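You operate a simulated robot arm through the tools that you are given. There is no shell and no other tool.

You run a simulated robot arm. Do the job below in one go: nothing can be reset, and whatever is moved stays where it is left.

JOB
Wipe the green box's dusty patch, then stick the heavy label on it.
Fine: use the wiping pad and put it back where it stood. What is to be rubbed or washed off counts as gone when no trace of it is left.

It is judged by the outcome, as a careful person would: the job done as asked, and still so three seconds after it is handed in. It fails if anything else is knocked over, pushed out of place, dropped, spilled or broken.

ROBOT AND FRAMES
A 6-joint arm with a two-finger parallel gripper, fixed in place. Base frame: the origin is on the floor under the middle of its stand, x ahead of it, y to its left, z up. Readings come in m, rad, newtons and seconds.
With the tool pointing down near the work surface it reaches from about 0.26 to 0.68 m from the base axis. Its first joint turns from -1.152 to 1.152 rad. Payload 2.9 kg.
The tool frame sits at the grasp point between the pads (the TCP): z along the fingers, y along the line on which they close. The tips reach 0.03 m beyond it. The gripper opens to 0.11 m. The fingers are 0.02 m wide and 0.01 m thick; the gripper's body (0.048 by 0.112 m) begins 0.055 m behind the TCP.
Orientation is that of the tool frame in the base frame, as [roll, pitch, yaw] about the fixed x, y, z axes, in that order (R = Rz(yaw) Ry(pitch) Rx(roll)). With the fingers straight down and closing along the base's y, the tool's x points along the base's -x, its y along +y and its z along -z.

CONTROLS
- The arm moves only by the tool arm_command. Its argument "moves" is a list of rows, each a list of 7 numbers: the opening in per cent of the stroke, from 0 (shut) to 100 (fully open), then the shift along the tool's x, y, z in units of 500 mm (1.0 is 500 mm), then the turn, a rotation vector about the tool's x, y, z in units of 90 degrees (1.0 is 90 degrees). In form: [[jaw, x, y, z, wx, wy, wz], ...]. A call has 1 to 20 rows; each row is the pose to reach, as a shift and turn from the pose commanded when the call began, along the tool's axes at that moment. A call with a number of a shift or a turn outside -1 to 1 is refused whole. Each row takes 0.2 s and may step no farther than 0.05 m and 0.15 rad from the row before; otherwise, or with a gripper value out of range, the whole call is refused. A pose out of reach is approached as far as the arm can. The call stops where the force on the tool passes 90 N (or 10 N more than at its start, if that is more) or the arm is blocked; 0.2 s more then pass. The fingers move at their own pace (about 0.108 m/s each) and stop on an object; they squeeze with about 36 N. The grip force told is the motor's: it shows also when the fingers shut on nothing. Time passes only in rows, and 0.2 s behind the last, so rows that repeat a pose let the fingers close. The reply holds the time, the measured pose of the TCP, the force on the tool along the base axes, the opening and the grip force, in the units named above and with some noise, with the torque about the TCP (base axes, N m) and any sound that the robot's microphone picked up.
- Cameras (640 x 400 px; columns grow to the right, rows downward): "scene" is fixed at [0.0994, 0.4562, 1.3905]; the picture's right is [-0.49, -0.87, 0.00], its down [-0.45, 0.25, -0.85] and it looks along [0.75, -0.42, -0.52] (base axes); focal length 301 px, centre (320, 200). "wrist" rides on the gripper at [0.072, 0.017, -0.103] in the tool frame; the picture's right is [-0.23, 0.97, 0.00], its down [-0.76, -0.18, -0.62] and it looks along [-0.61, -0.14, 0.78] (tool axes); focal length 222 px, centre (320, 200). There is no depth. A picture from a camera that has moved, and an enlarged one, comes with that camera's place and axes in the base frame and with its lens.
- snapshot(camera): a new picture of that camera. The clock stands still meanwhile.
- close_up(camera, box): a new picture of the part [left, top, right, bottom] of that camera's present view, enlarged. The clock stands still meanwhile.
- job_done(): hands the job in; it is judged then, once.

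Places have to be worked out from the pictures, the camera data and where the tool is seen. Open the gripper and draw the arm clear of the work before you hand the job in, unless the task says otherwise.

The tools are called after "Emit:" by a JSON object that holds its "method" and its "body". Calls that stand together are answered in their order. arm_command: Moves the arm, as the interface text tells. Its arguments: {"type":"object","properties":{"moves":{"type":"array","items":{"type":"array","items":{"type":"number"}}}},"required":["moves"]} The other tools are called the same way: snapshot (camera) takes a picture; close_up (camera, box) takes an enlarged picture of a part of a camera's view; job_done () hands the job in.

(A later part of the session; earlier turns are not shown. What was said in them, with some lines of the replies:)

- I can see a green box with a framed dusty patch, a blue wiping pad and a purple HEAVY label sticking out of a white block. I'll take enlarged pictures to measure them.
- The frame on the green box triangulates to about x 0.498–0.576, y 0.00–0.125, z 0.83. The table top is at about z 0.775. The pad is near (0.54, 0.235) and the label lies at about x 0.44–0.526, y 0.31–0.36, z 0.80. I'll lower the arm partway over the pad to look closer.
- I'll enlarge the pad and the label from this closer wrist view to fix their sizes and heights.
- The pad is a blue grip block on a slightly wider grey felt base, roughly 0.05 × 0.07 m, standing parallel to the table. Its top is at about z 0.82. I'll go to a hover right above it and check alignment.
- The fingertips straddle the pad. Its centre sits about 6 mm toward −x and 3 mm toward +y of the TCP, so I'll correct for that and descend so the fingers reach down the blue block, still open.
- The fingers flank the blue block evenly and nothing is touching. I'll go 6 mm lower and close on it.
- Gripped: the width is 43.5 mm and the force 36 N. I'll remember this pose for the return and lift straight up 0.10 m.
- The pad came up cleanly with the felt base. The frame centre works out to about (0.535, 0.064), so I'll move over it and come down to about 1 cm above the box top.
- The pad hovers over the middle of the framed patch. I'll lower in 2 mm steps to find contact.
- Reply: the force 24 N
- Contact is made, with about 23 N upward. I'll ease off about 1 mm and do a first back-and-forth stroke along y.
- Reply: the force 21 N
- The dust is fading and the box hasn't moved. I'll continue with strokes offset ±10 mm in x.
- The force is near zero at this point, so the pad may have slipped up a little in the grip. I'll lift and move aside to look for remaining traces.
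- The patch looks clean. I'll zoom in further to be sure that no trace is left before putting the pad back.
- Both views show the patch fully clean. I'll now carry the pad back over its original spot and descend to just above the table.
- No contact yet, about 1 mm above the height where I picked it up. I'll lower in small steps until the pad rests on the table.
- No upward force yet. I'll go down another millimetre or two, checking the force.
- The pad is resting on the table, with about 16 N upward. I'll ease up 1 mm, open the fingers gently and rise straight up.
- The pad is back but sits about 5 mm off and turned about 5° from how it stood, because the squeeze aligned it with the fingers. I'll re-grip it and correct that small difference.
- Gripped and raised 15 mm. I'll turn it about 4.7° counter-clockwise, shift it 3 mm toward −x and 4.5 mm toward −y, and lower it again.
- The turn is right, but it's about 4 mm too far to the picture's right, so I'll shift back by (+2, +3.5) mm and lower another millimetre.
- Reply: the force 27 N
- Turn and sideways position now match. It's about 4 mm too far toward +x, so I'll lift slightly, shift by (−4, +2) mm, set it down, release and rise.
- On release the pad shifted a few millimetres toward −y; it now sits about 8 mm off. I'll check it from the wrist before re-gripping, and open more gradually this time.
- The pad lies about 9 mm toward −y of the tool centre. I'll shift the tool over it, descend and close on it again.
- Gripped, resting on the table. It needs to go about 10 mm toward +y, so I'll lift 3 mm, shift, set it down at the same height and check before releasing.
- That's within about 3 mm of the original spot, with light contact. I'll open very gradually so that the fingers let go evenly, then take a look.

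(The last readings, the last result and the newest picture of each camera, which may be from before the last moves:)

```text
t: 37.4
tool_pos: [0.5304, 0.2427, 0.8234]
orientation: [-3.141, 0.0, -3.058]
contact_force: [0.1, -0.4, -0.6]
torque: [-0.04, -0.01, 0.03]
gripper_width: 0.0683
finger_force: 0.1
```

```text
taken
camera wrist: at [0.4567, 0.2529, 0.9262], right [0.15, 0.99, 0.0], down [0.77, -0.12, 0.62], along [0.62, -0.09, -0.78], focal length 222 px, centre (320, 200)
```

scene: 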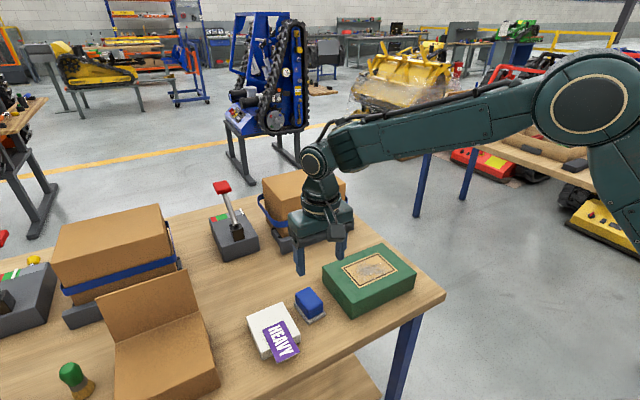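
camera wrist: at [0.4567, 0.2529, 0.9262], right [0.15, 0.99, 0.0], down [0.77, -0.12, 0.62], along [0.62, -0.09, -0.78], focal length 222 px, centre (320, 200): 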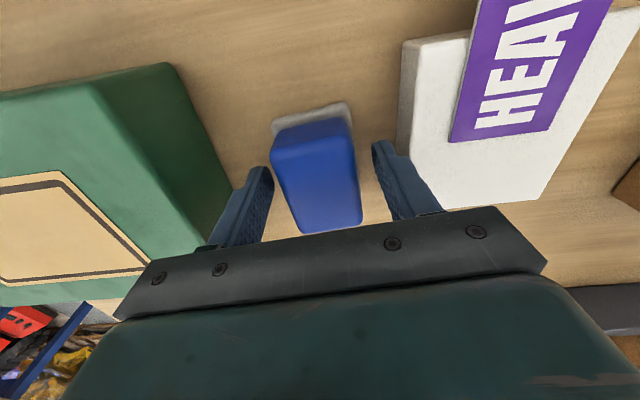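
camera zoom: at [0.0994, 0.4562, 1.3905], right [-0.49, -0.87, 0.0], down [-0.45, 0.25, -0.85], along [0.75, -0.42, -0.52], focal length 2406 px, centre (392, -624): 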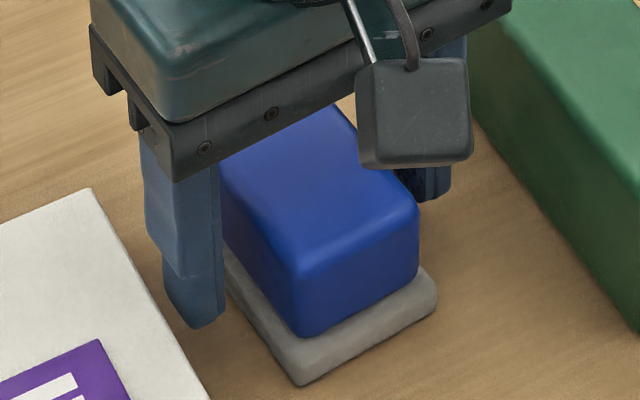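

It stayed in place this time. I'll rise straight up and restore the tool's yaw, then check the pad once more.

Emit:
{"method": "arm_command", "body": {"moves": [[62, 0, 0, -0.02, 0, 0, 0], [62, 0, 0, -0.06, 0, 0, 0], [62, 0, 0, -0.12, 0, 0, 0], [62, 0, 0, -0.19, 0, 0, 0], [62, 0, 0, -0.25, 0, 0, 0.026], [62, 0, 0, -0.25, 0, 0, 0.052], [62, 0, 0, -0.25, 0, 0, 0.052]]}}

Emit:
{"method": "close_up", "body": {"camera": "scene", "box": [276, 278, 346, 328]}}

Emit:
{"method": "snapshot", "body": {"camera": "wrist"}}

```text
t: 39.0
tool_pos: [0.5285, 0.2428, 0.9472]
orientation: [-3.14, 0.0, 3.141]
contact_force: [0.0, -0.5, 0.0]
torque: [-0.04, 0.01, -0.03]
gripper_width: 0.0681
finger_force: 0.1
```

```text
8.00 times, centred on (311, 303) of scene
camera zoom: at [0.0994, 0.4562, 1.3905], right [-0.49, -0.87, 0.0], down [-0.45, 0.25, -0.85], along [0.75, -0.42, -0.52], focal length 2406 px, centre (392, -624)
```

zoom: 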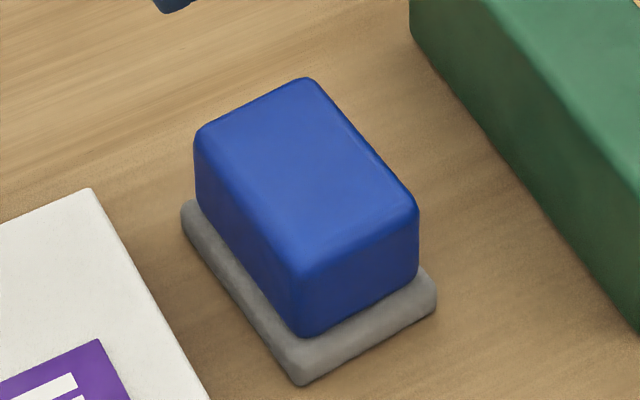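

```text
taken
camera wrist: at [0.4573, 0.2592, 1.0507], right [0.23, 0.97, 0.0], down [0.76, -0.18, 0.62], along [0.61, -0.14, -0.78], focal length 222 px, centre (320, 200)
```

wrist: 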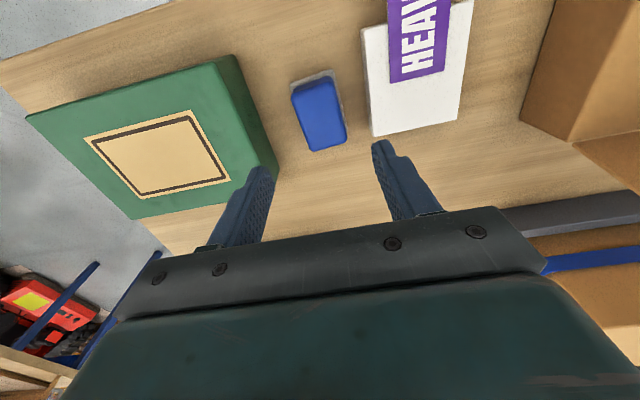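

The pad now stands essentially as it did at the start. Next is the label: I'll move above its overhanging end at about (0.46, 0.338) and take a closer look.

Emit:
{"method": "arm_command", "body": {"moves": [[62, 0.046, 0.064, 0.018, 0, 0, 0], [62, 0.092, 0.128, 0.036, 0, 0, 0], [62, 0.138, 0.1916, 0.0548, 0, 0, 0], [62, 0.138, 0.1916, 0.0548, 0, 0, 0]]}}

Emit:
{"method": "snapshot", "body": {"camera": "wrist"}}

Emit:
{"method": "close_up", "body": {"camera": "scene", "box": [220, 265, 340, 375]}}

```text
t: 40.0
tool_pos: [0.4591, 0.3391, 0.9227]
orientation: [3.14, 0.001, -3.14]
contact_force: [1.0, -0.4, -0.2]
torque: [0.0, 0.01, -0.02]
gripper_width: 0.0683
finger_force: 0.1
```

```text
taken
camera wrist: at [0.3871, 0.3568, 1.0264], right [0.23, 0.97, 0.0], down [0.76, -0.18, 0.62], along [0.61, -0.14, -0.78], focal length 222 px, centre (320, 200)
```

wrist: 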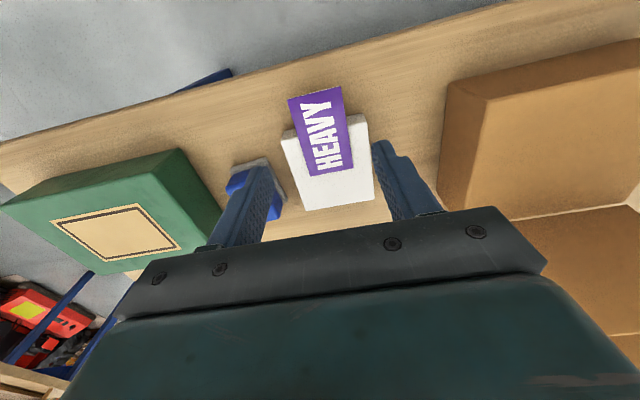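

```text
3.64 times, centred on (280, 320) of scene
camera zoom: at [0.0994, 0.4563, 1.3905], right [-0.49, -0.87, 0.0], down [-0.45, 0.25, -0.85], along [0.75, -0.42, -0.52], focal length 1094 px, centre (466, -236)
```

zoom: 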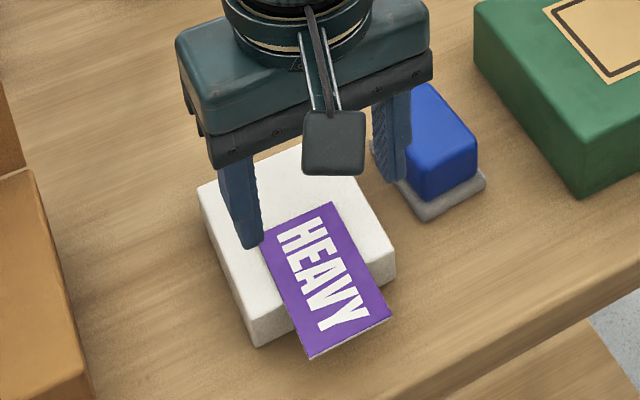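

Emit:
{"method": "close_up", "body": {"camera": "wrist", "box": [270, 75, 400, 220]}}

Emit:
{"method": "close_up", "body": {"camera": "scene", "box": [276, 305, 316, 365]}}

```text
2.76 times, centred on (335, 148) of wrist
camera zoom: at [0.3871, 0.3568, 1.0264], right [0.23, 0.97, 0.0], down [0.76, -0.18, 0.62], along [0.61, -0.14, -0.78], focal length 613 px, centre (279, 345)
```

zoom: 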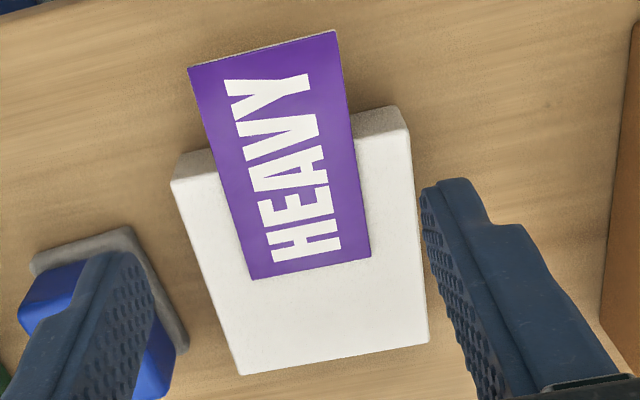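

```text
6.67 times, centred on (296, 335) of scene
camera zoom: at [0.0994, 0.4563, 1.3905], right [-0.49, -0.87, 0.0], down [-0.45, 0.25, -0.85], along [0.75, -0.42, -0.52], focal length 2005 px, centre (480, -700)
```

zoom: 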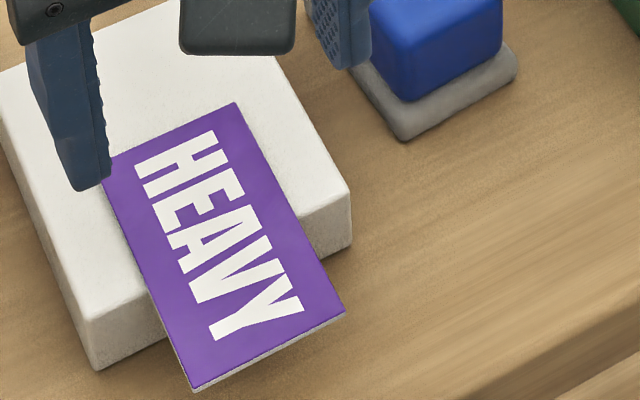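

The label's overhanging end spans about x 0.434–0.472, y 0.314–0.364, with its top at z ≈ 0.81 (white block front face at x ≈ 0.472). I'll centre the open fingers at x 0.452, y 0.339 and lower until the tips are just above label height.

Emit:
{"method": "arm_command", "body": {"moves": [[62, 0.016, 0.002, 0.04, 0, 0, 0], [62, 0.016, 0.002, 0.1, 0, 0, 0], [62, 0.016, 0.002, 0.15, 0, 0, 0], [62, 0.016, 0.002, 0.15, 0, 0, 0]]}}

Emit:
{"method": "close_up", "body": {"camera": "wrist", "box": [220, 60, 440, 230]}}

Emit:
{"method": "close_up", "body": {"camera": "scene", "box": [240, 285, 336, 365]}}

```text
t: 41.0
tool_pos: [0.4509, 0.34, 0.8479]
orientation: [3.139, 0.0, 3.14]
contact_force: [0.2, 0.5, 0.0]
torque: [-0.01, 0.01, 0.02]
gripper_width: 0.0683
finger_force: 0.1
```

```text
2.35 times, centred on (330, 145) of wrist
camera zoom: at [0.3792, 0.3569, 0.9504], right [0.23, 0.97, 0.0], down [0.76, -0.18, 0.62], along [0.61, -0.14, -0.78], focal length 523 px, centre (296, 329)
```

zoom: 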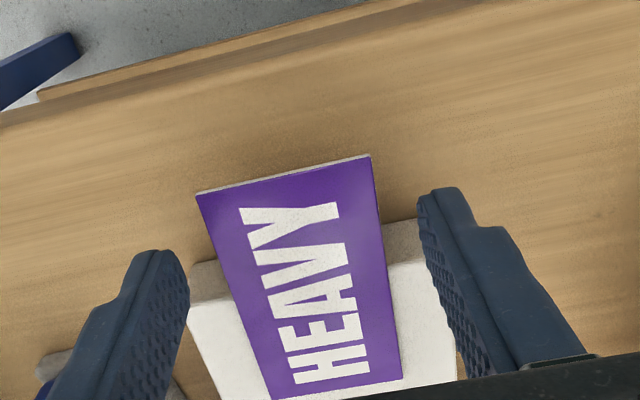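

```text
5.00 times, centred on (288, 325) of scene
camera zoom: at [0.0994, 0.4562, 1.3905], right [-0.49, -0.87, 0.0], down [-0.45, 0.25, -0.85], along [0.75, -0.42, -0.52], focal length 1504 px, centre (480, -425)
```

zoom: 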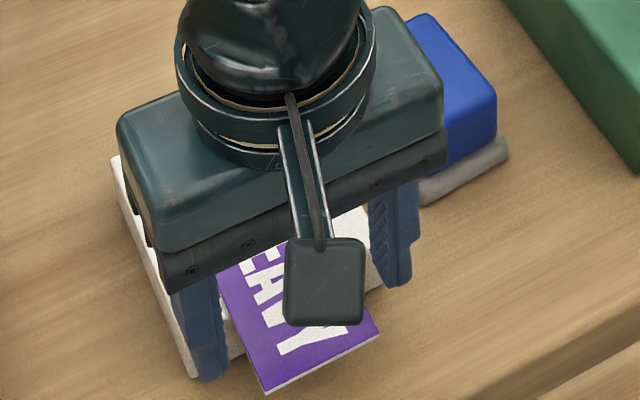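

The tips are just above label height; my estimates put the label top at z ≈ 0.808. I'll go 15 mm lower, so the tips pass a few millimetres below the label on both sides, and check.

Emit:
{"method": "arm_command", "body": {"moves": [[62, 0, 0, 0.01, 0, 0, 0], [62, 0, 0, 0.02, 0, 0, 0], [62, 0, 0, 0.03, 0, 0, 0], [62, 0, 0, 0.03, 0, 0, 0]]}}

Emit:
{"method": "close_up", "body": {"camera": "wrist", "box": [220, 60, 440, 230]}}

Emit:
{"method": "close_up", "body": {"camera": "scene", "box": [240, 285, 336, 365]}}

```text
t: 42.0
tool_pos: [0.4519, 0.3409, 0.8311]
orientation: [-3.14, 0.0, -3.14]
contact_force: [0.6, 0.5, 1.1]
torque: [-0.01, -0.02, 0.01]
gripper_width: 0.0682
finger_force: 0.0
```

```text
2.35 times, centred on (330, 145) of wrist
camera zoom: at [0.3801, 0.3563, 0.9338], right [0.23, 0.97, 0.0], down [0.76, -0.18, 0.62], along [0.61, -0.14, -0.78], focal length 523 px, centre (296, 329)
```

zoom: 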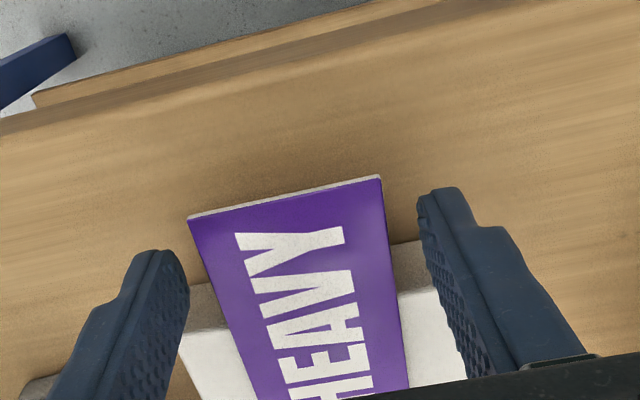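

```text
5.00 times, centred on (288, 325) of scene
camera zoom: at [0.0994, 0.4562, 1.3905], right [-0.49, -0.87, 0.0], down [-0.45, 0.25, -0.85], along [0.75, -0.42, -0.52], focal length 1504 px, centre (480, -425)
```

zoom: 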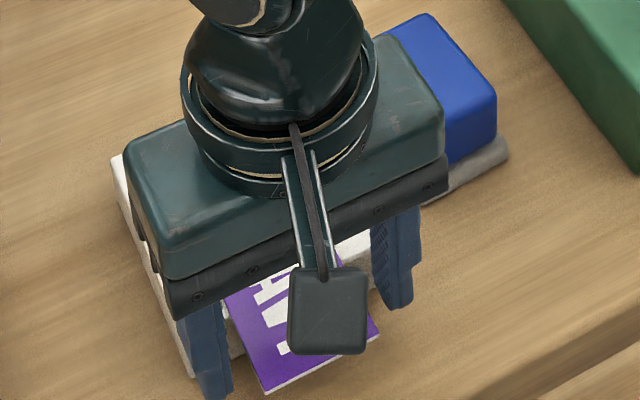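

The label edge sits about 5 mm above the fingertips, between the fingers. I'll go 2 mm lower and close slowly on its side edges.

Emit:
{"method": "arm_command", "body": {"moves": [[62, 0, 0, 0.004, 0, 0, 0], [58, 0, 0, 0.004, 0, 0, 0], [54, 0, 0, 0.004, 0, 0, 0], [51, 0, 0, 0.004, 0, 0, 0], [49, 0, 0, 0.004, 0, 0, 0], [47, 0, 0, 0.004, 0, 0, 0], [45, 0, 0, 0.004, 0, 0, 0], [43, 0, 0, 0.004, 0, 0, 0], [41, 0, 0, 0.004, 0, 0, 0], [41, 0, 0, 0.004, 0, 0, 0]]}}

Emit:
{"method": "close_up", "body": {"camera": "wrist", "box": [220, 60, 440, 230]}}

Emit:
{"method": "close_up", "body": {"camera": "scene", "box": [240, 285, 336, 365]}}

```text
t: 44.2
tool_pos: [0.4511, 0.3385, 0.8286]
orientation: [-3.141, 0.001, -3.141]
contact_force: [0.3, -0.2, -0.5]
torque: [-0.01, -0.01, 0.03]
gripper_width: 0.0483
finger_force: 36.0
```

```text
2.35 times, centred on (330, 145) of wrist
camera zoom: at [0.3798, 0.3557, 0.9314], right [0.23, 0.97, 0.0], down [0.76, -0.18, 0.62], along [0.61, -0.14, -0.78], focal length 523 px, centre (296, 329)
```

zoom: 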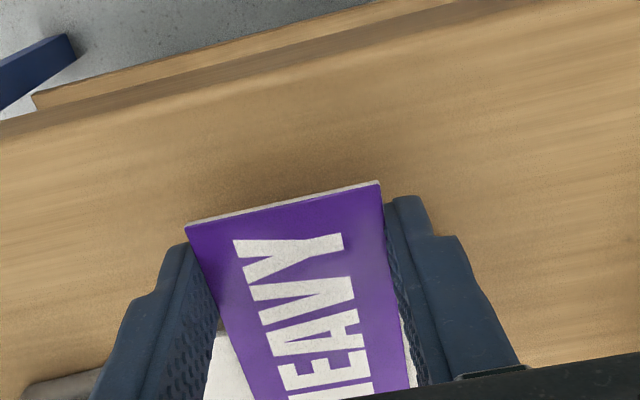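

```text
5.00 times, centred on (288, 325) of scene
camera zoom: at [0.0994, 0.4562, 1.3905], right [-0.49, -0.87, 0.0], down [-0.45, 0.25, -0.85], along [0.75, -0.42, -0.52], focal length 1504 px, centre (480, -425)
```

zoom: 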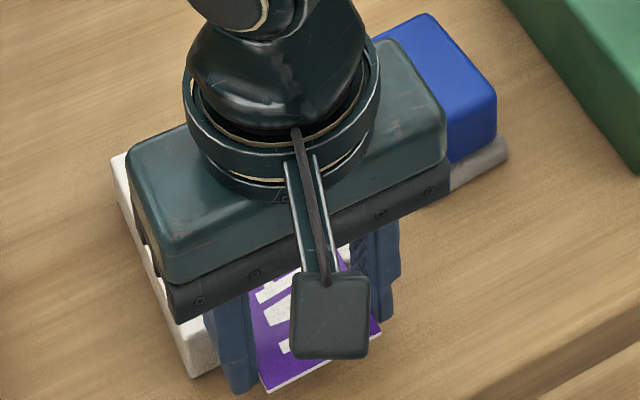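

The fingers stopped at 48.3 mm on the label edges with a 36 N grip. I'll lift slowly by 15 mm and see whether the label comes along flat.

Emit:
{"method": "arm_command", "body": {"moves": [[38, 0, 0, -0.004, 0, 0, 0], [35, 0, 0, -0.01, 0, 0, 0], [35, 0, 0, -0.02, 0, 0, 0], [35, 0, 0, -0.03, 0, 0, 0], [35, 0, 0, -0.03, 0, 0, 0]]}}

Emit:
{"method": "snapshot", "body": {"camera": "wrist"}}

Emit:
{"method": "close_up", "body": {"camera": "scene", "box": [240, 265, 336, 365]}}

```text
t: 45.4
tool_pos: [0.4523, 0.3373, 0.8433]
orientation: [-3.141, -0.002, 3.141]
contact_force: [0.1, 0.8, 0.7]
torque: [-0.01, 0.02, 0.03]
gripper_width: 0.0481
finger_force: 36.0
```

```text
taken
camera wrist: at [0.3807, 0.3545, 0.9468], right [0.23, 0.97, 0.0], down [0.76, -0.18, 0.62], along [0.61, -0.14, -0.78], focal length 222 px, centre (320, 200)
```

wrist: 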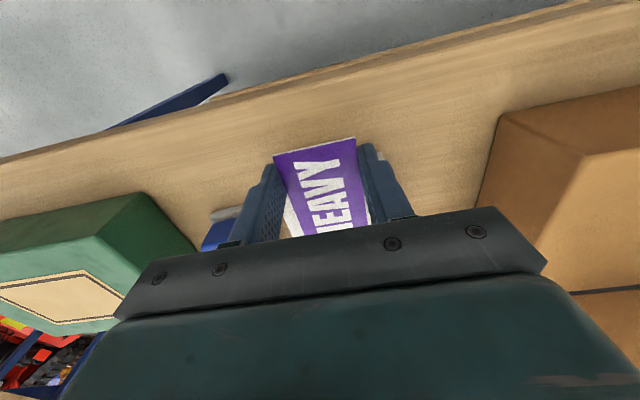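

```text
4.00 times, centred on (288, 315) of scene
camera zoom: at [0.0994, 0.4562, 1.3905], right [-0.49, -0.87, 0.0], down [-0.45, 0.25, -0.85], along [0.75, -0.42, -0.52], focal length 1203 px, centre (448, -260)
```

zoom: 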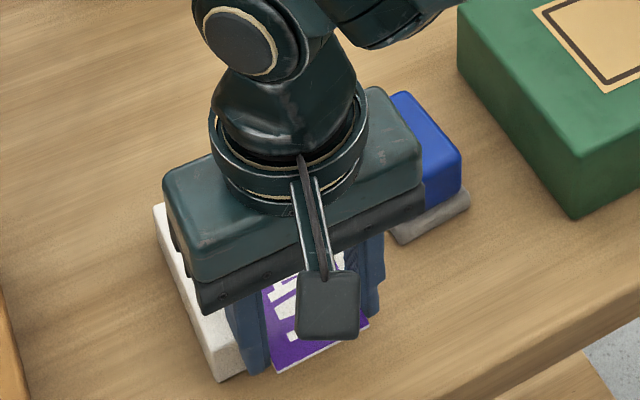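

The label is coming up with the gripper and the block stays down. I'll lift farther to clear everything and inspect how it is held.

Emit:
{"method": "arm_command", "body": {"moves": [[35, 0, 0, -0.04, 0, 0, 0], [35, 0, 0, -0.08, 0, 0, 0], [35, 0, 0, -0.13, 0, 0, 0], [35, 0, 0, -0.18, 0, 0, 0], [35, 0, 0, -0.22, 0, 0, 0], [35, 0, 0, -0.22, 0, 0, 0]]}}

Emit:
{"method": "close_up", "body": {"camera": "wrist", "box": [220, 80, 440, 240]}}

Emit:
{"method": "close_up", "body": {"camera": "scene", "box": [220, 200, 364, 360]}}

```text
t: 46.8
tool_pos: [0.4521, 0.338, 0.953]
orientation: [-3.141, 0.0, -3.142]
contact_force: [0.1, 0.4, -0.6]
torque: [0.01, 0.0, 0.02]
gripper_width: 0.0483
finger_force: 36.3
```

```text
2.50 times, centred on (330, 160) of wrist
camera zoom: at [0.3797, 0.3542, 1.0567], right [0.23, 0.97, 0.0], down [0.76, -0.18, 0.62], along [0.61, -0.14, -0.78], focal length 555 px, centre (295, 300)
```

zoom: 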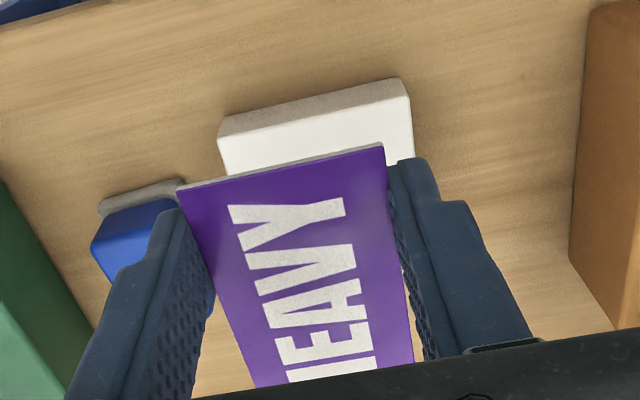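

```text
2.50 times, centred on (292, 280) of scene
camera zoom: at [0.0994, 0.4562, 1.3905], right [-0.49, -0.87, 0.0], down [-0.45, 0.25, -0.85], along [0.75, -0.42, -0.52], focal length 752 px, centre (390, 0)
```

zoom: 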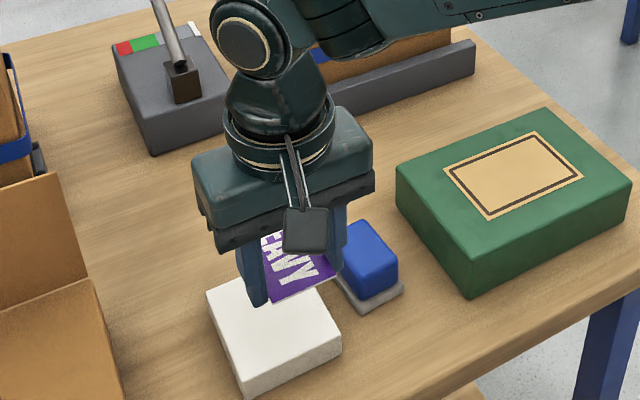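

The label is held flat by its sides, gripped about 24 mm from its centre. I'll turn it 90° counter-clockwise while carrying it high over to the green box, so it fits lengthwise inside the frame.

Emit:
{"method": "arm_command", "body": {"moves": [[35, -0.015, -0.054, 0, 0, 0, -0.09], [35, -0.03, -0.109, 0, 0, 0, -0.18], [35, -0.045, -0.163, 0, 0, 0, -0.27], [35, -0.06, -0.217, 0, 0, 0, -0.36], [35, -0.075, -0.272, 0, 0, 0, -0.45], [35, -0.091, -0.326, 0, 0, 0, -0.54], [35, -0.106, -0.381, 0, 0, 0, -0.63], [35, -0.121, -0.435, 0, 0, 0, -0.72], [35, -0.136, -0.489, 0, 0, 0, -0.81], [35, -0.151, -0.544, 0, 0, 0, -0.9], [35, -0.166, -0.598, 0, 0, 0, -0.96], [35, -0.166, -0.598, 0, 0, 0, -1.0], [35, -0.166, -0.598, 0, 0, 0, -1.0]]}}

Emit:
{"method": "snapshot", "body": {"camera": "wrist"}}

Emit:
{"method": "snapshot", "body": {"camera": "scene"}}

```text
t: 49.6
tool_pos: [0.5346, 0.0409, 0.9546]
orientation: [-3.141, 0.0, -1.569]
contact_force: [0.4, -0.2, -0.3]
torque: [0.03, 0.05, 0.01]
gripper_width: 0.0483
finger_force: 36.1
```

```text
taken
camera wrist: at [0.5186, -0.0327, 1.0583], right [-0.97, 0.23, 0.0], down [0.18, 0.76, 0.62], along [0.14, 0.61, -0.78], focal length 222 px, centre (320, 200)
```

wrist: 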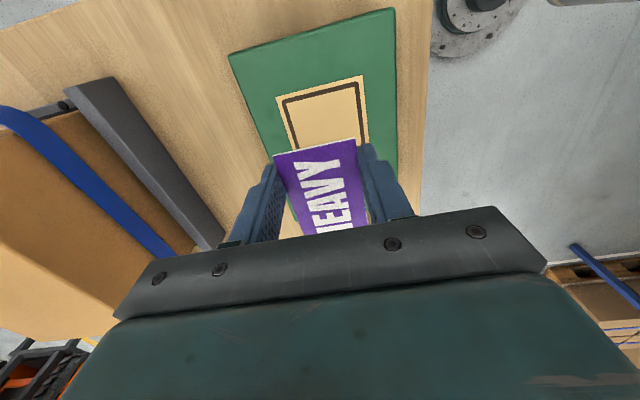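

```text
taken
```

scene: 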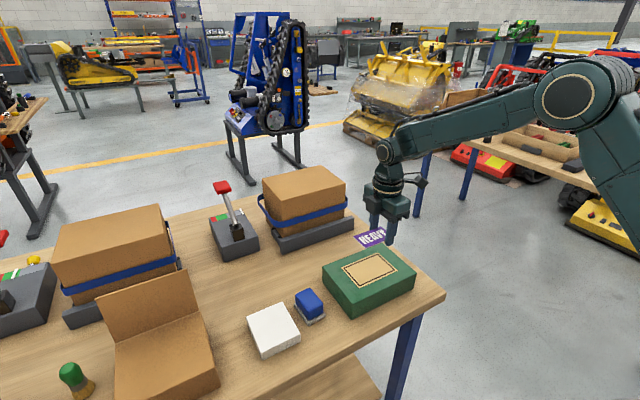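

The label is turned and sits over the box. I'll lower until it is about 2 cm above the surface and compare it with the frame.

Emit:
{"method": "arm_command", "body": {"moves": [[35, 0, 0, 0.05, 0, 0, 0], [35, 0, 0, 0.1, 0, 0, 0], [35, 0, 0, 0.14, 0, 0, 0], [35, 0, 0, 0.156, 0, 0, 0], [35, 0, 0, 0.156, 0, 0, 0]]}}

Emit:
{"method": "close_up", "body": {"camera": "wrist", "box": [190, 20, 430, 240]}}

Emit:
{"method": "close_up", "body": {"camera": "scene", "box": [310, 210, 440, 320]}}

```text
t: 50.8
tool_pos: [0.5359, 0.0416, 0.8749]
orientation: [3.14, 0.0, -1.57]
contact_force: [0.0, 0.9, -0.5]
torque: [0.01, -0.02, 0.0]
gripper_width: 0.048
finger_force: 36.4
```

```text
1.82 times, centred on (310, 130) of wrist
camera zoom: at [0.5202, -0.0316, 0.9787], right [-0.97, 0.23, 0.0], down [0.18, 0.76, 0.62], along [0.14, 0.61, -0.78], focal length 404 px, centre (338, 327)
```

zoom: 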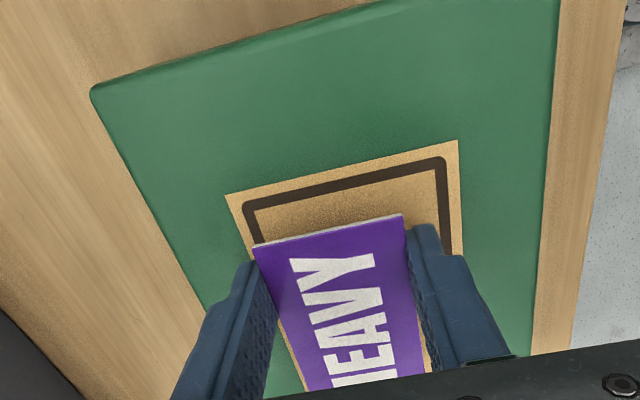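

```text
3.64 times, centred on (375, 265) of scene
camera zoom: at [0.0994, 0.4562, 1.3905], right [-0.49, -0.87, 0.0], down [-0.45, 0.25, -0.85], along [0.75, -0.42, -0.52], focal length 1094 px, centre (120, -36)
```

zoom: 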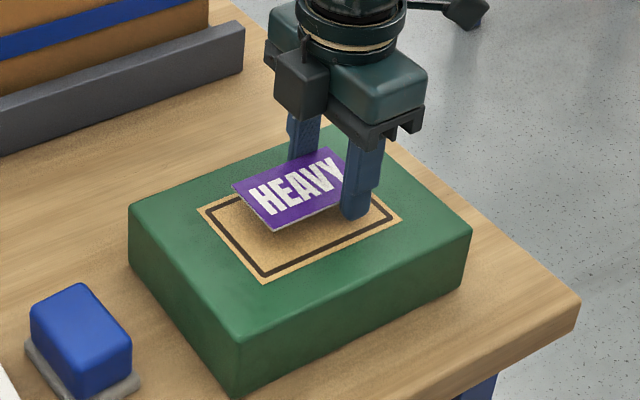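

The box has not moved. Comparing views, the label is about 6–7 mm toward +x and 5 mm toward −y of the frame centre, and the box top is at about z 0.838. I'll correct that and lower in 1 mm steps toward contact.

Emit:
{"method": "arm_command", "body": {"moves": [[35, -0.01, 0.013, 0, 0, 0, 0], [35, -0.01, 0.013, 0.002, 0, 0, 0], [35, -0.01, 0.013, 0.004, 0, 0, 0], [35, -0.01, 0.013, 0.006, 0, 0, 0], [35, -0.01, 0.013, 0.006, 0, 0, 0]]}}

Emit:
{"method": "close_up", "body": {"camera": "wrist", "box": [190, 20, 430, 240]}}

Emit:
{"method": "close_up", "body": {"camera": "scene", "box": [330, 230, 420, 300]}}

```text
t: 52.0
tool_pos: [0.5297, 0.0448, 0.8733]
orientation: [3.141, 0.0, -1.571]
contact_force: [0.6, 0.4, -0.3]
torque: [0.02, 0.03, 0.0]
gripper_width: 0.0482
finger_force: 35.6
```

```text
1.82 times, centred on (310, 130) of wrist
camera zoom: at [0.5125, -0.0278, 0.9762], right [-0.97, 0.23, 0.0], down [0.18, 0.76, 0.62], along [0.14, 0.61, -0.78], focal length 404 px, centre (338, 327)
```

zoom: 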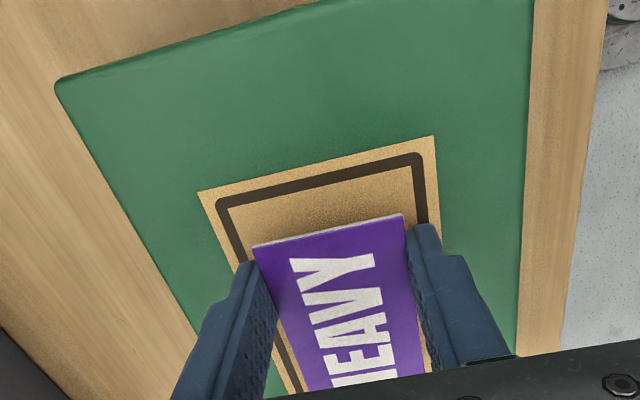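

```text
5.71 times, centred on (375, 265) of scene
camera zoom: at [0.0994, 0.4562, 1.3905], right [-0.49, -0.87, 0.0], down [-0.45, 0.25, -0.85], along [0.75, -0.42, -0.52], focal length 1718 px, centre (6, -171)
```

zoom: 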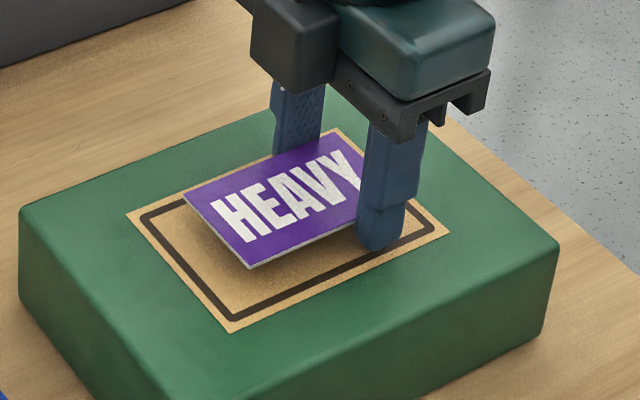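

The label now sits centred over the frame in both views. I'll keep lowering in 1 mm steps until the fingertips feel the box.

Emit:
{"method": "arm_command", "body": {"moves": [[35, -0.003, 0, 0.002, 0, 0, 0], [35, -0.003, 0, 0.004, 0, 0, 0], [35, -0.003, 0, 0.006, 0, 0, 0], [35, -0.003, 0, 0.006, 0, 0, 0]]}}

```text
t: 53.0
tool_pos: [0.529, 0.0472, 0.8701]
orientation: [3.142, 0.0, -1.572]
contact_force: [-0.2, 0.4, 0.5]
torque: [-0.04, 0.02, 0.01]
gripper_width: 0.0481
finger_force: 36.3
```

Emit:
{"method": "arm_command", "body": {"moves": [[35, 0, 0, 0.002, 0, 0, 0], [35, 0, 0, 0.002, 0, 0, 0]]}}

Emit:
{"method": "close_up", "body": {"camera": "scene", "box": [330, 230, 420, 300]}}

```text
t: 53.6
tool_pos: [0.5288, 0.0465, 0.8703]
orientation: [3.14, 0.002, -1.569]
contact_force: [-8.3, 3.4, 20.2]
torque: [0.08, 0.81, -0.21]
gripper_width: 0.0484
finger_force: 35.6
```

```text
5.71 times, centred on (375, 265) of scene
camera zoom: at [0.0989, 0.4563, 1.3905], right [-0.49, -0.87, 0.0], down [-0.45, 0.25, -0.86], along [0.75, -0.42, -0.52], focal length 1718 px, centre (6, -171)
```

zoom: 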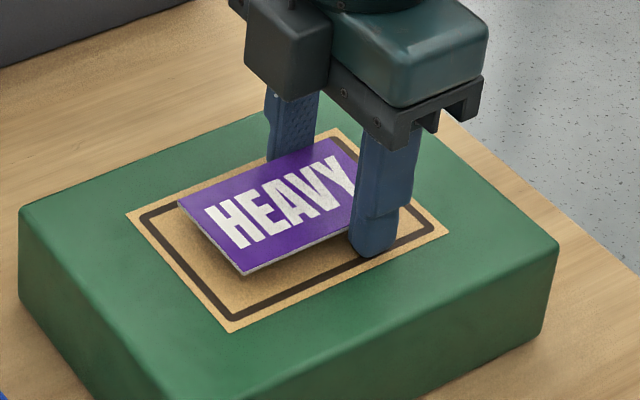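

The fingertips touch the box (20 N), so the label's underside is only a few millimetres above the patch. I'll ease up 1 mm and open slowly so that the label settles flat.

Emit:
{"method": "arm_command", "body": {"moves": [[35, 0, 0, -0.0015, 0, 0, 0], [38, 0, 0, -0.0015, 0, 0, 0], [40, 0, 0, -0.0015, 0, 0, 0], [42, 0, 0, -0.0015, 0, 0, 0], [43, 0, 0, -0.0015, 0, 0, 0], [44, 0, 0, -0.0015, 0, 0, 0], [45, 0, 0, -0.0015, 0, 0, 0], [46, 0, 0, -0.0015, 0, 0, 0], [48, 0, 0, -0.0015, 0, 0, 0], [50, 0, 0, -0.0015, 0, 0, 0], [52, 0, 0, -0.0015, 0, 0, 0], [52, 0, 0, -0.0015, 0, 0, 0]]}}

Emit:
{"method": "close_up", "body": {"camera": "scene", "box": [330, 230, 420, 300]}}

Emit:
{"method": "close_up", "body": {"camera": "wrist", "box": [190, 20, 430, 240]}}

```text
t: 56.2
tool_pos: [0.5312, 0.0464, 0.8709]
orientation: [-3.138, -0.002, -1.572]
contact_force: [12.0, 6.2, 17.7]
torque: [0.25, 0.18, -0.25]
gripper_width: 0.0513
finger_force: 0.0
```

```text
5.71 times, centred on (375, 265) of scene
camera zoom: at [0.0994, 0.4564, 1.3904], right [-0.49, -0.87, 0.0], down [-0.45, 0.25, -0.85], along [0.75, -0.42, -0.52], focal length 1718 px, centre (6, -171)
```

zoom: 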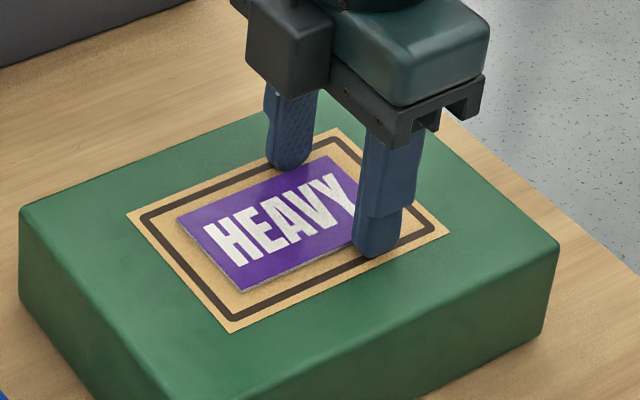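

```text
1.82 times, centred on (310, 130) of wrist
camera zoom: at [0.5135, -0.0265, 0.9731], right [-0.97, 0.23, 0.0], down [0.18, 0.76, 0.62], along [0.14, 0.61, -0.78], focal length 404 px, centre (338, 327)
```

zoom: 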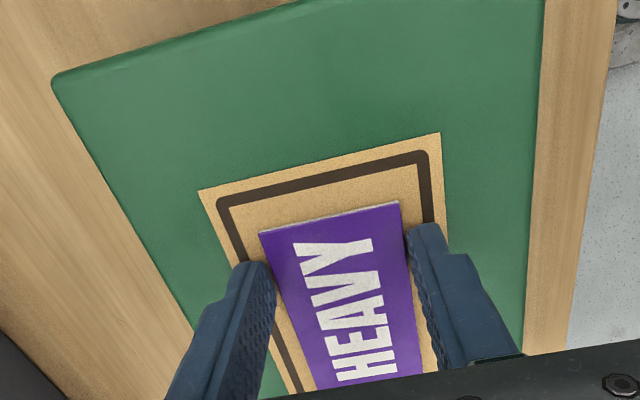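

The label has settled flat inside the frame, but the fingertips still press on the box. I'll ease straight up gently, then open a bit more and rise.

Emit:
{"method": "arm_command", "body": {"moves": [[52, 0, 0, -0.001, 0, 0, 0], [52, 0, 0, -0.003, 0, 0, 0], [52, 0, 0, -0.006, 0, 0, 0], [54, 0, 0, -0.012, 0, 0, 0], [58, 0, 0, -0.03, 0, 0, 0], [58, 0, 0, -0.07, 0, 0, 0], [58, 0, 0, -0.12, 0, 0, 0], [58, 0, 0, -0.12, 0, 0, 0]]}}

Emit:
{"method": "close_up", "body": {"camera": "scene", "box": [330, 230, 420, 300]}}

Emit:
{"method": "close_up", "body": {"camera": "wrist", "box": [190, 20, 430, 240]}}

```text
t: 58.0
tool_pos: [0.53, 0.0461, 0.9338]
orientation: [3.141, 0.001, -1.57]
contact_force: [0.4, 0.4, 0.9]
torque: [0.0, 0.0, 0.02]
gripper_width: 0.0636
finger_force: 0.1
```

```text
5.71 times, centred on (375, 265) of scene
camera zoom: at [0.0994, 0.4562, 1.3905], right [-0.49, -0.87, 0.0], down [-0.45, 0.25, -0.85], along [0.75, -0.42, -0.52], focal length 1718 px, centre (6, -171)
```

zoom: 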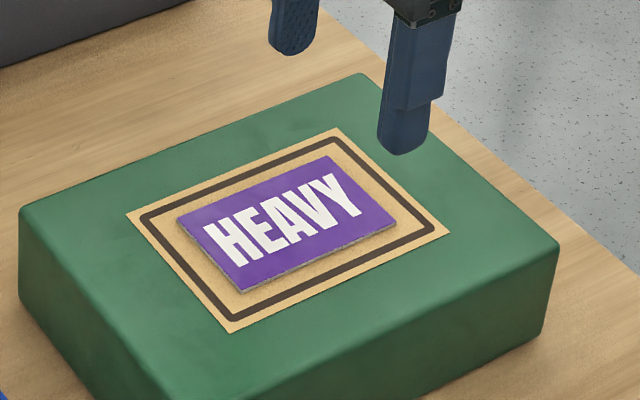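

```text
1.82 times, centred on (310, 130) of wrist
camera zoom: at [0.5148, -0.0271, 1.036], right [-0.97, 0.23, 0.0], down [0.18, 0.76, 0.62], along [0.14, 0.61, -0.78], focal length 404 px, centre (338, 327)
```

zoom: 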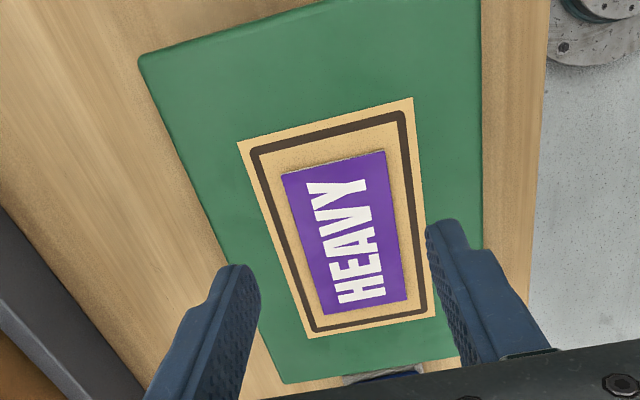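

The label lies flat and centred in the frame. To make sure it sticks, I'll close the fingers, move over its centre at about (0.528, 0.071) and press it down lightly.

Emit:
{"method": "arm_command", "body": {"moves": [[30, -0.025, 0, 0, 0, 0, 0], [5, -0.049, 0, 0, 0, 0, 0], [0, -0.049, 0, 0.03, 0, 0, 0], [0, -0.049, 0, 0.07, 0, 0, 0], [0, -0.049, 0, 0.09, 0, 0, 0], [0, -0.049, 0, 0.09, 0, 0, 0]]}}

Emit:
{"method": "close_up", "body": {"camera": "scene", "box": [330, 230, 420, 300]}}

```text
t: 59.4
tool_pos: [0.5285, 0.0714, 0.8855]
orientation: [-3.141, 0.0, -1.569]
contact_force: [0.0, 0.3, -0.1]
torque: [0.03, -0.01, -0.02]
gripper_width: 0.0002
finger_force: 36.0
```

```text
5.71 times, centred on (375, 265) of scene
camera zoom: at [0.0994, 0.4562, 1.3905], right [-0.49, -0.87, 0.0], down [-0.45, 0.25, -0.85], along [0.75, -0.42, -0.52], focal length 1718 px, centre (6, -171)
```

zoom: 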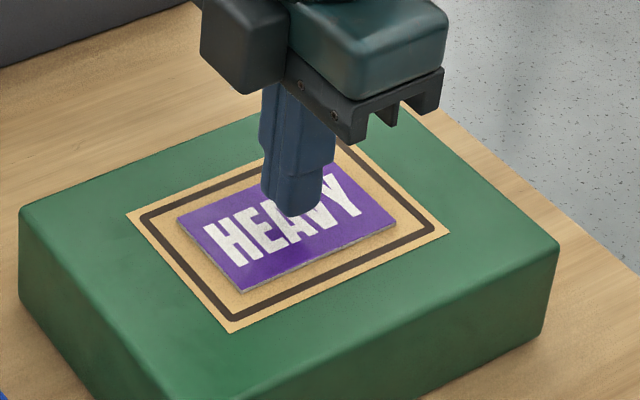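

The closed fingertips are about 12 mm above the label's centre. I'll lower in fine steps until light contact.

Emit:
{"method": "arm_command", "body": {"moves": [[0, 0, 0, 0.006, 0, 0, 0], [0, 0, 0, 0.012, 0, 0, 0], [0, 0, 0, 0.018, 0, 0, 0], [0, 0, 0, 0.02, 0, 0, 0], [0, 0, 0, 0.022, 0, 0, 0], [0, 0, 0, 0.022, 0, 0, 0]]}}

```text
t: 60.8
tool_pos: [0.5274, 0.0711, 0.873]
orientation: [3.141, 0.0, -1.57]
contact_force: [-0.1, 0.0, 0.7]
torque: [-0.04, 0.01, 0.0]
gripper_width: 0.0001
finger_force: 35.8
```

Emit:
{"method": "arm_command", "body": {"moves": [[0, 0, 0, 0.001, 0, 0, 0], [0, 0, 0, 0.002, 0, 0, 0], [0, 0, 0, 0.002, 0, 0, 0]]}}

```text
t: 61.6
tool_pos: [0.528, 0.0716, 0.8732]
orientation: [-3.14, 0.0, -1.571]
contact_force: [-2.0, 1.6, 9.5]
torque: [0.05, 0.1, -0.01]
gripper_width: 0.0002
finger_force: 35.1
```

Contact with about 10 N. I'll press a touch more and hold for a second, then lift straight off.

Emit:
{"method": "arm_command", "body": {"moves": [[0, 0, 0, 0.0015, 0, 0, 0], [0, 0, 0, 0.002, 0, 0, 0], [0, 0, 0, 0.002, 0, 0, 0], [0, 0, 0, 0.002, 0, 0, 0], [0, 0, 0, 0.002, 0, 0, 0]]}}

Emit:
{"method": "close_up", "body": {"camera": "scene", "box": [330, 230, 420, 300]}}

```text
t: 62.8
tool_pos: [0.5283, 0.0689, 0.8714]
orientation: [-3.139, -0.001, -1.571]
contact_force: [3.1, 2.2, 14.0]
torque: [0.09, -0.15, 0.05]
gripper_width: 0.0
finger_force: 35.3
```

```text
5.71 times, centred on (375, 265) of scene
camera zoom: at [0.0993, 0.4563, 1.3905], right [-0.49, -0.87, 0.0], down [-0.45, 0.25, -0.85], along [0.75, -0.42, -0.52], focal length 1718 px, centre (6, -171)
```

zoom: 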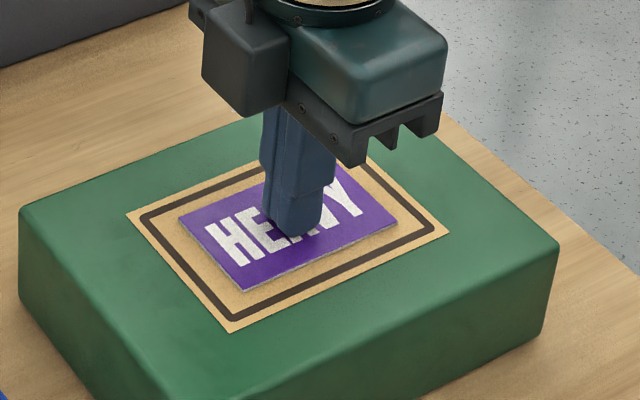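

Pressed at about 14 N without moving anything. I'll lift straight up and inspect the label.

Emit:
{"method": "arm_command", "body": {"moves": [[0, 0, 0, -0.002, 0, 0, 0], [0, 0, 0, -0.008, 0, 0, 0], [0, 0, 0, -0.03, 0, 0, 0], [0, 0, 0, -0.08, 0, 0, 0], [0, 0, 0, -0.15, 0, 0, 0], [0, 0, 0, -0.22, 0, 0, 0], [0, 0, 0, -0.22, 0, 0, 0]]}}

Emit:
{"method": "close_up", "body": {"camera": "scene", "box": [340, 240, 410, 290]}}

Emit:
{"method": "close_up", "body": {"camera": "wrist", "box": [230, 30, 390, 190]}}

```text
t: 64.4
tool_pos: [0.5287, 0.0713, 0.9809]
orientation: [3.141, -0.001, -1.572]
contact_force: [-0.3, -1.0, -0.5]
torque: [-0.03, -0.02, -0.02]
gripper_width: 0.0
finger_force: 35.8
```

```text
8.00 times, centred on (375, 265) of scene
camera zoom: at [0.0994, 0.4562, 1.3905], right [-0.49, -0.87, 0.0], down [-0.45, 0.25, -0.85], along [0.75, -0.42, -0.52], focal length 2406 px, centre (-120, -320)
```

zoom: 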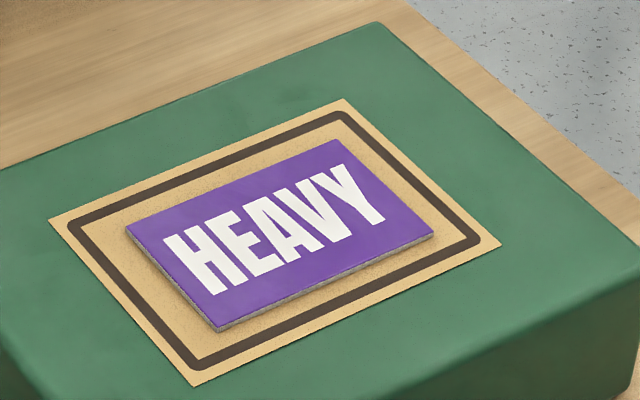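

```text
2.50 times, centred on (310, 110) of wrist
camera zoom: at [0.5126, -0.002, 1.0841], right [-0.97, 0.23, 0.0], down [0.18, 0.76, 0.62], along [0.14, 0.61, -0.78], focal length 555 px, centre (345, 425)
```

zoom: 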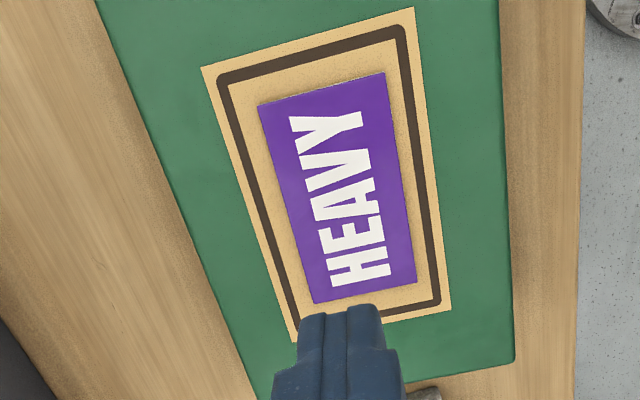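

The label is flat, centred and square in the frame. As insurance that it adheres, I'll press it once more at the centre, slightly firmer.

Emit:
{"method": "arm_command", "body": {"moves": [[0, 0, 0, 0.07, 0, 0, 0], [0, 0, 0, 0.14, 0, 0, 0], [0, 0, 0, 0.19, 0, 0, 0], [0, 0, 0, 0.21, 0, 0, 0], [0, 0, 0, 0.216, 0, 0, 0], [0, 0, 0, 0.218, 0, 0, 0], [0, 0, 0, 0.22, 0, 0, 0], [0, 0, 0, 0.222, 0, 0, 0], [0, 0, 0, 0.2225, 0, 0, 0], [0, 0, 0, 0.2225, 0, 0, 0], [0, 0, 0, 0.2225, 0, 0, 0]]}}

```text
t: 66.8
tool_pos: [0.5303, 0.0702, 0.8726]
orientation: [-3.137, -0.001, -1.57]
contact_force: [-1.7, -1.2, 24.9]
torque: [-0.1, 0.01, 0.01]
gripper_width: 0.0
finger_force: 36.2
```

Pressed at about 25 N with almost no sideways force. I'll ease off, rise, open the gripper and draw the arm back up, clear of the work.

Emit:
{"method": "arm_command", "body": {"moves": [[0, 0, 0, -0.002, 0, 0, 0], [0, 0, 0, -0.006, 0, 0, 0], [0, 0, 0, -0.02, 0, 0, 0], [0, 0, 0, -0.07, 0, 0, 0], [0, 0, 0, -0.14, 0, 0, 0], [20, 0, 0, -0.22, 0, 0, 0], [60, 0, 0, -0.3, 0, 0, 0], [100, 0, 0, -0.38, 0, 0, 0], [100, 0, 0.06, -0.44, 0, 0, 0], [100, 0, 0.12, -0.5, 0, 0, 0], [100, 0, 0.18, -0.54, 0, 0, 0], [100, 0, 0.18, -0.54, 0, 0, 0]]}}

Emit:
{"method": "snapshot", "body": {"camera": "scene"}}

Emit:
{"method": "close_up", "body": {"camera": "scene", "box": [220, 220, 460, 370]}}

Emit:
{"method": "snapshot", "body": {"camera": "wrist"}}

```text
t: 69.4
tool_pos: [0.4401, 0.075, 1.1401]
orientation: [3.141, 0.002, -1.569]
contact_force: [-0.2, 0.7, 0.2]
torque: [-0.03, -0.01, 0.0]
gripper_width: 0.1101
finger_force: 0.1
```

```text
taken
```

scene: 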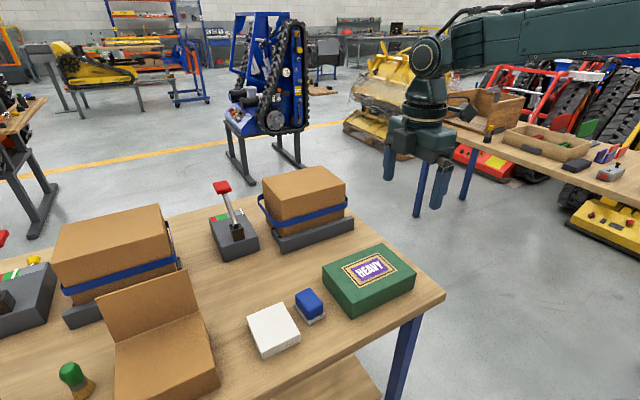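

```text
2.67 times, centred on (340, 295) of scene
camera zoom: at [0.0994, 0.4562, 1.3905], right [-0.49, -0.87, 0.0], down [-0.45, 0.25, -0.85], along [0.75, -0.42, -0.52], focal length 802 px, centre (267, -53)
```

zoom: 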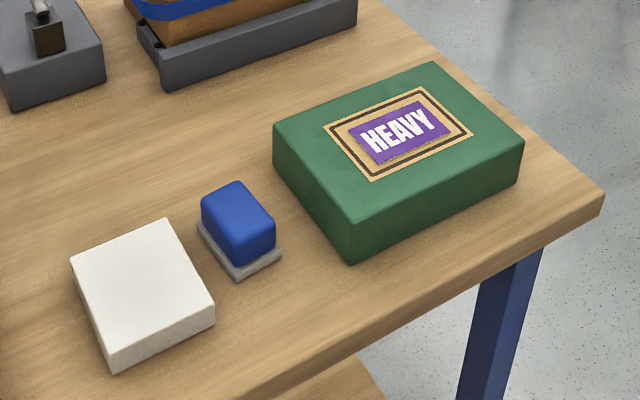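

```text
taken
camera wrist: at [0.4234, 0.0023, 1.2432], right [-0.97, 0.23, 0.0], down [0.18, 0.76, 0.62], along [0.14, 0.61, -0.78], focal length 222 px, centre (320, 200)
```

wrist: 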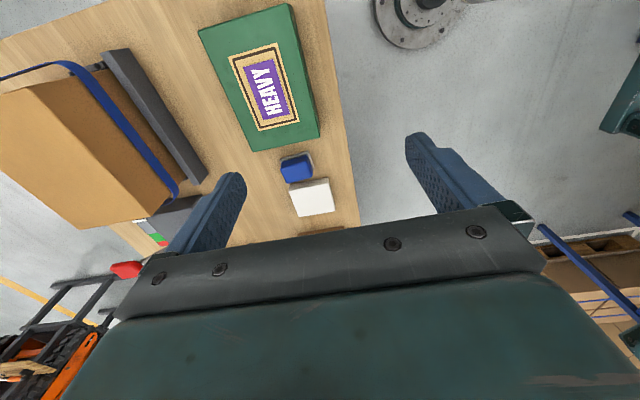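

The patch is clean and the HEAVY label is stuck flat and centred in the frame. The pad stands where it stood at the start, the block and the green box are unmoved, and the gripper is open and clear of the work. I'm handing the job in.

Emit:
{"method": "job_done", "body": {}}

```text
The job is handed in.
```

The job is handed in: the green box's dusty patch is wiped clean and the HEAVY label is stuck on it, flat and centred inside the frame.

- **Wiping:** two close-up views after wiping showed no dust left in the frame.
- **Pad:** it is back where it stood, to within about 4 mm. When I first put it back it was a few millimetres off and slightly turned, so I gripped it again and corrected that.
- **Label:** I turned it 90° so it fits lengthwise in the frame, let it settle a few millimetres onto the patch, and pressed it down twice, at about 14 N and then 25 N. I did not tug it to test how well it holds.
- **Surroundings:** the final picture shows the green box, the white block and the other items on the table where they started. The gripper is open and clear of the work.
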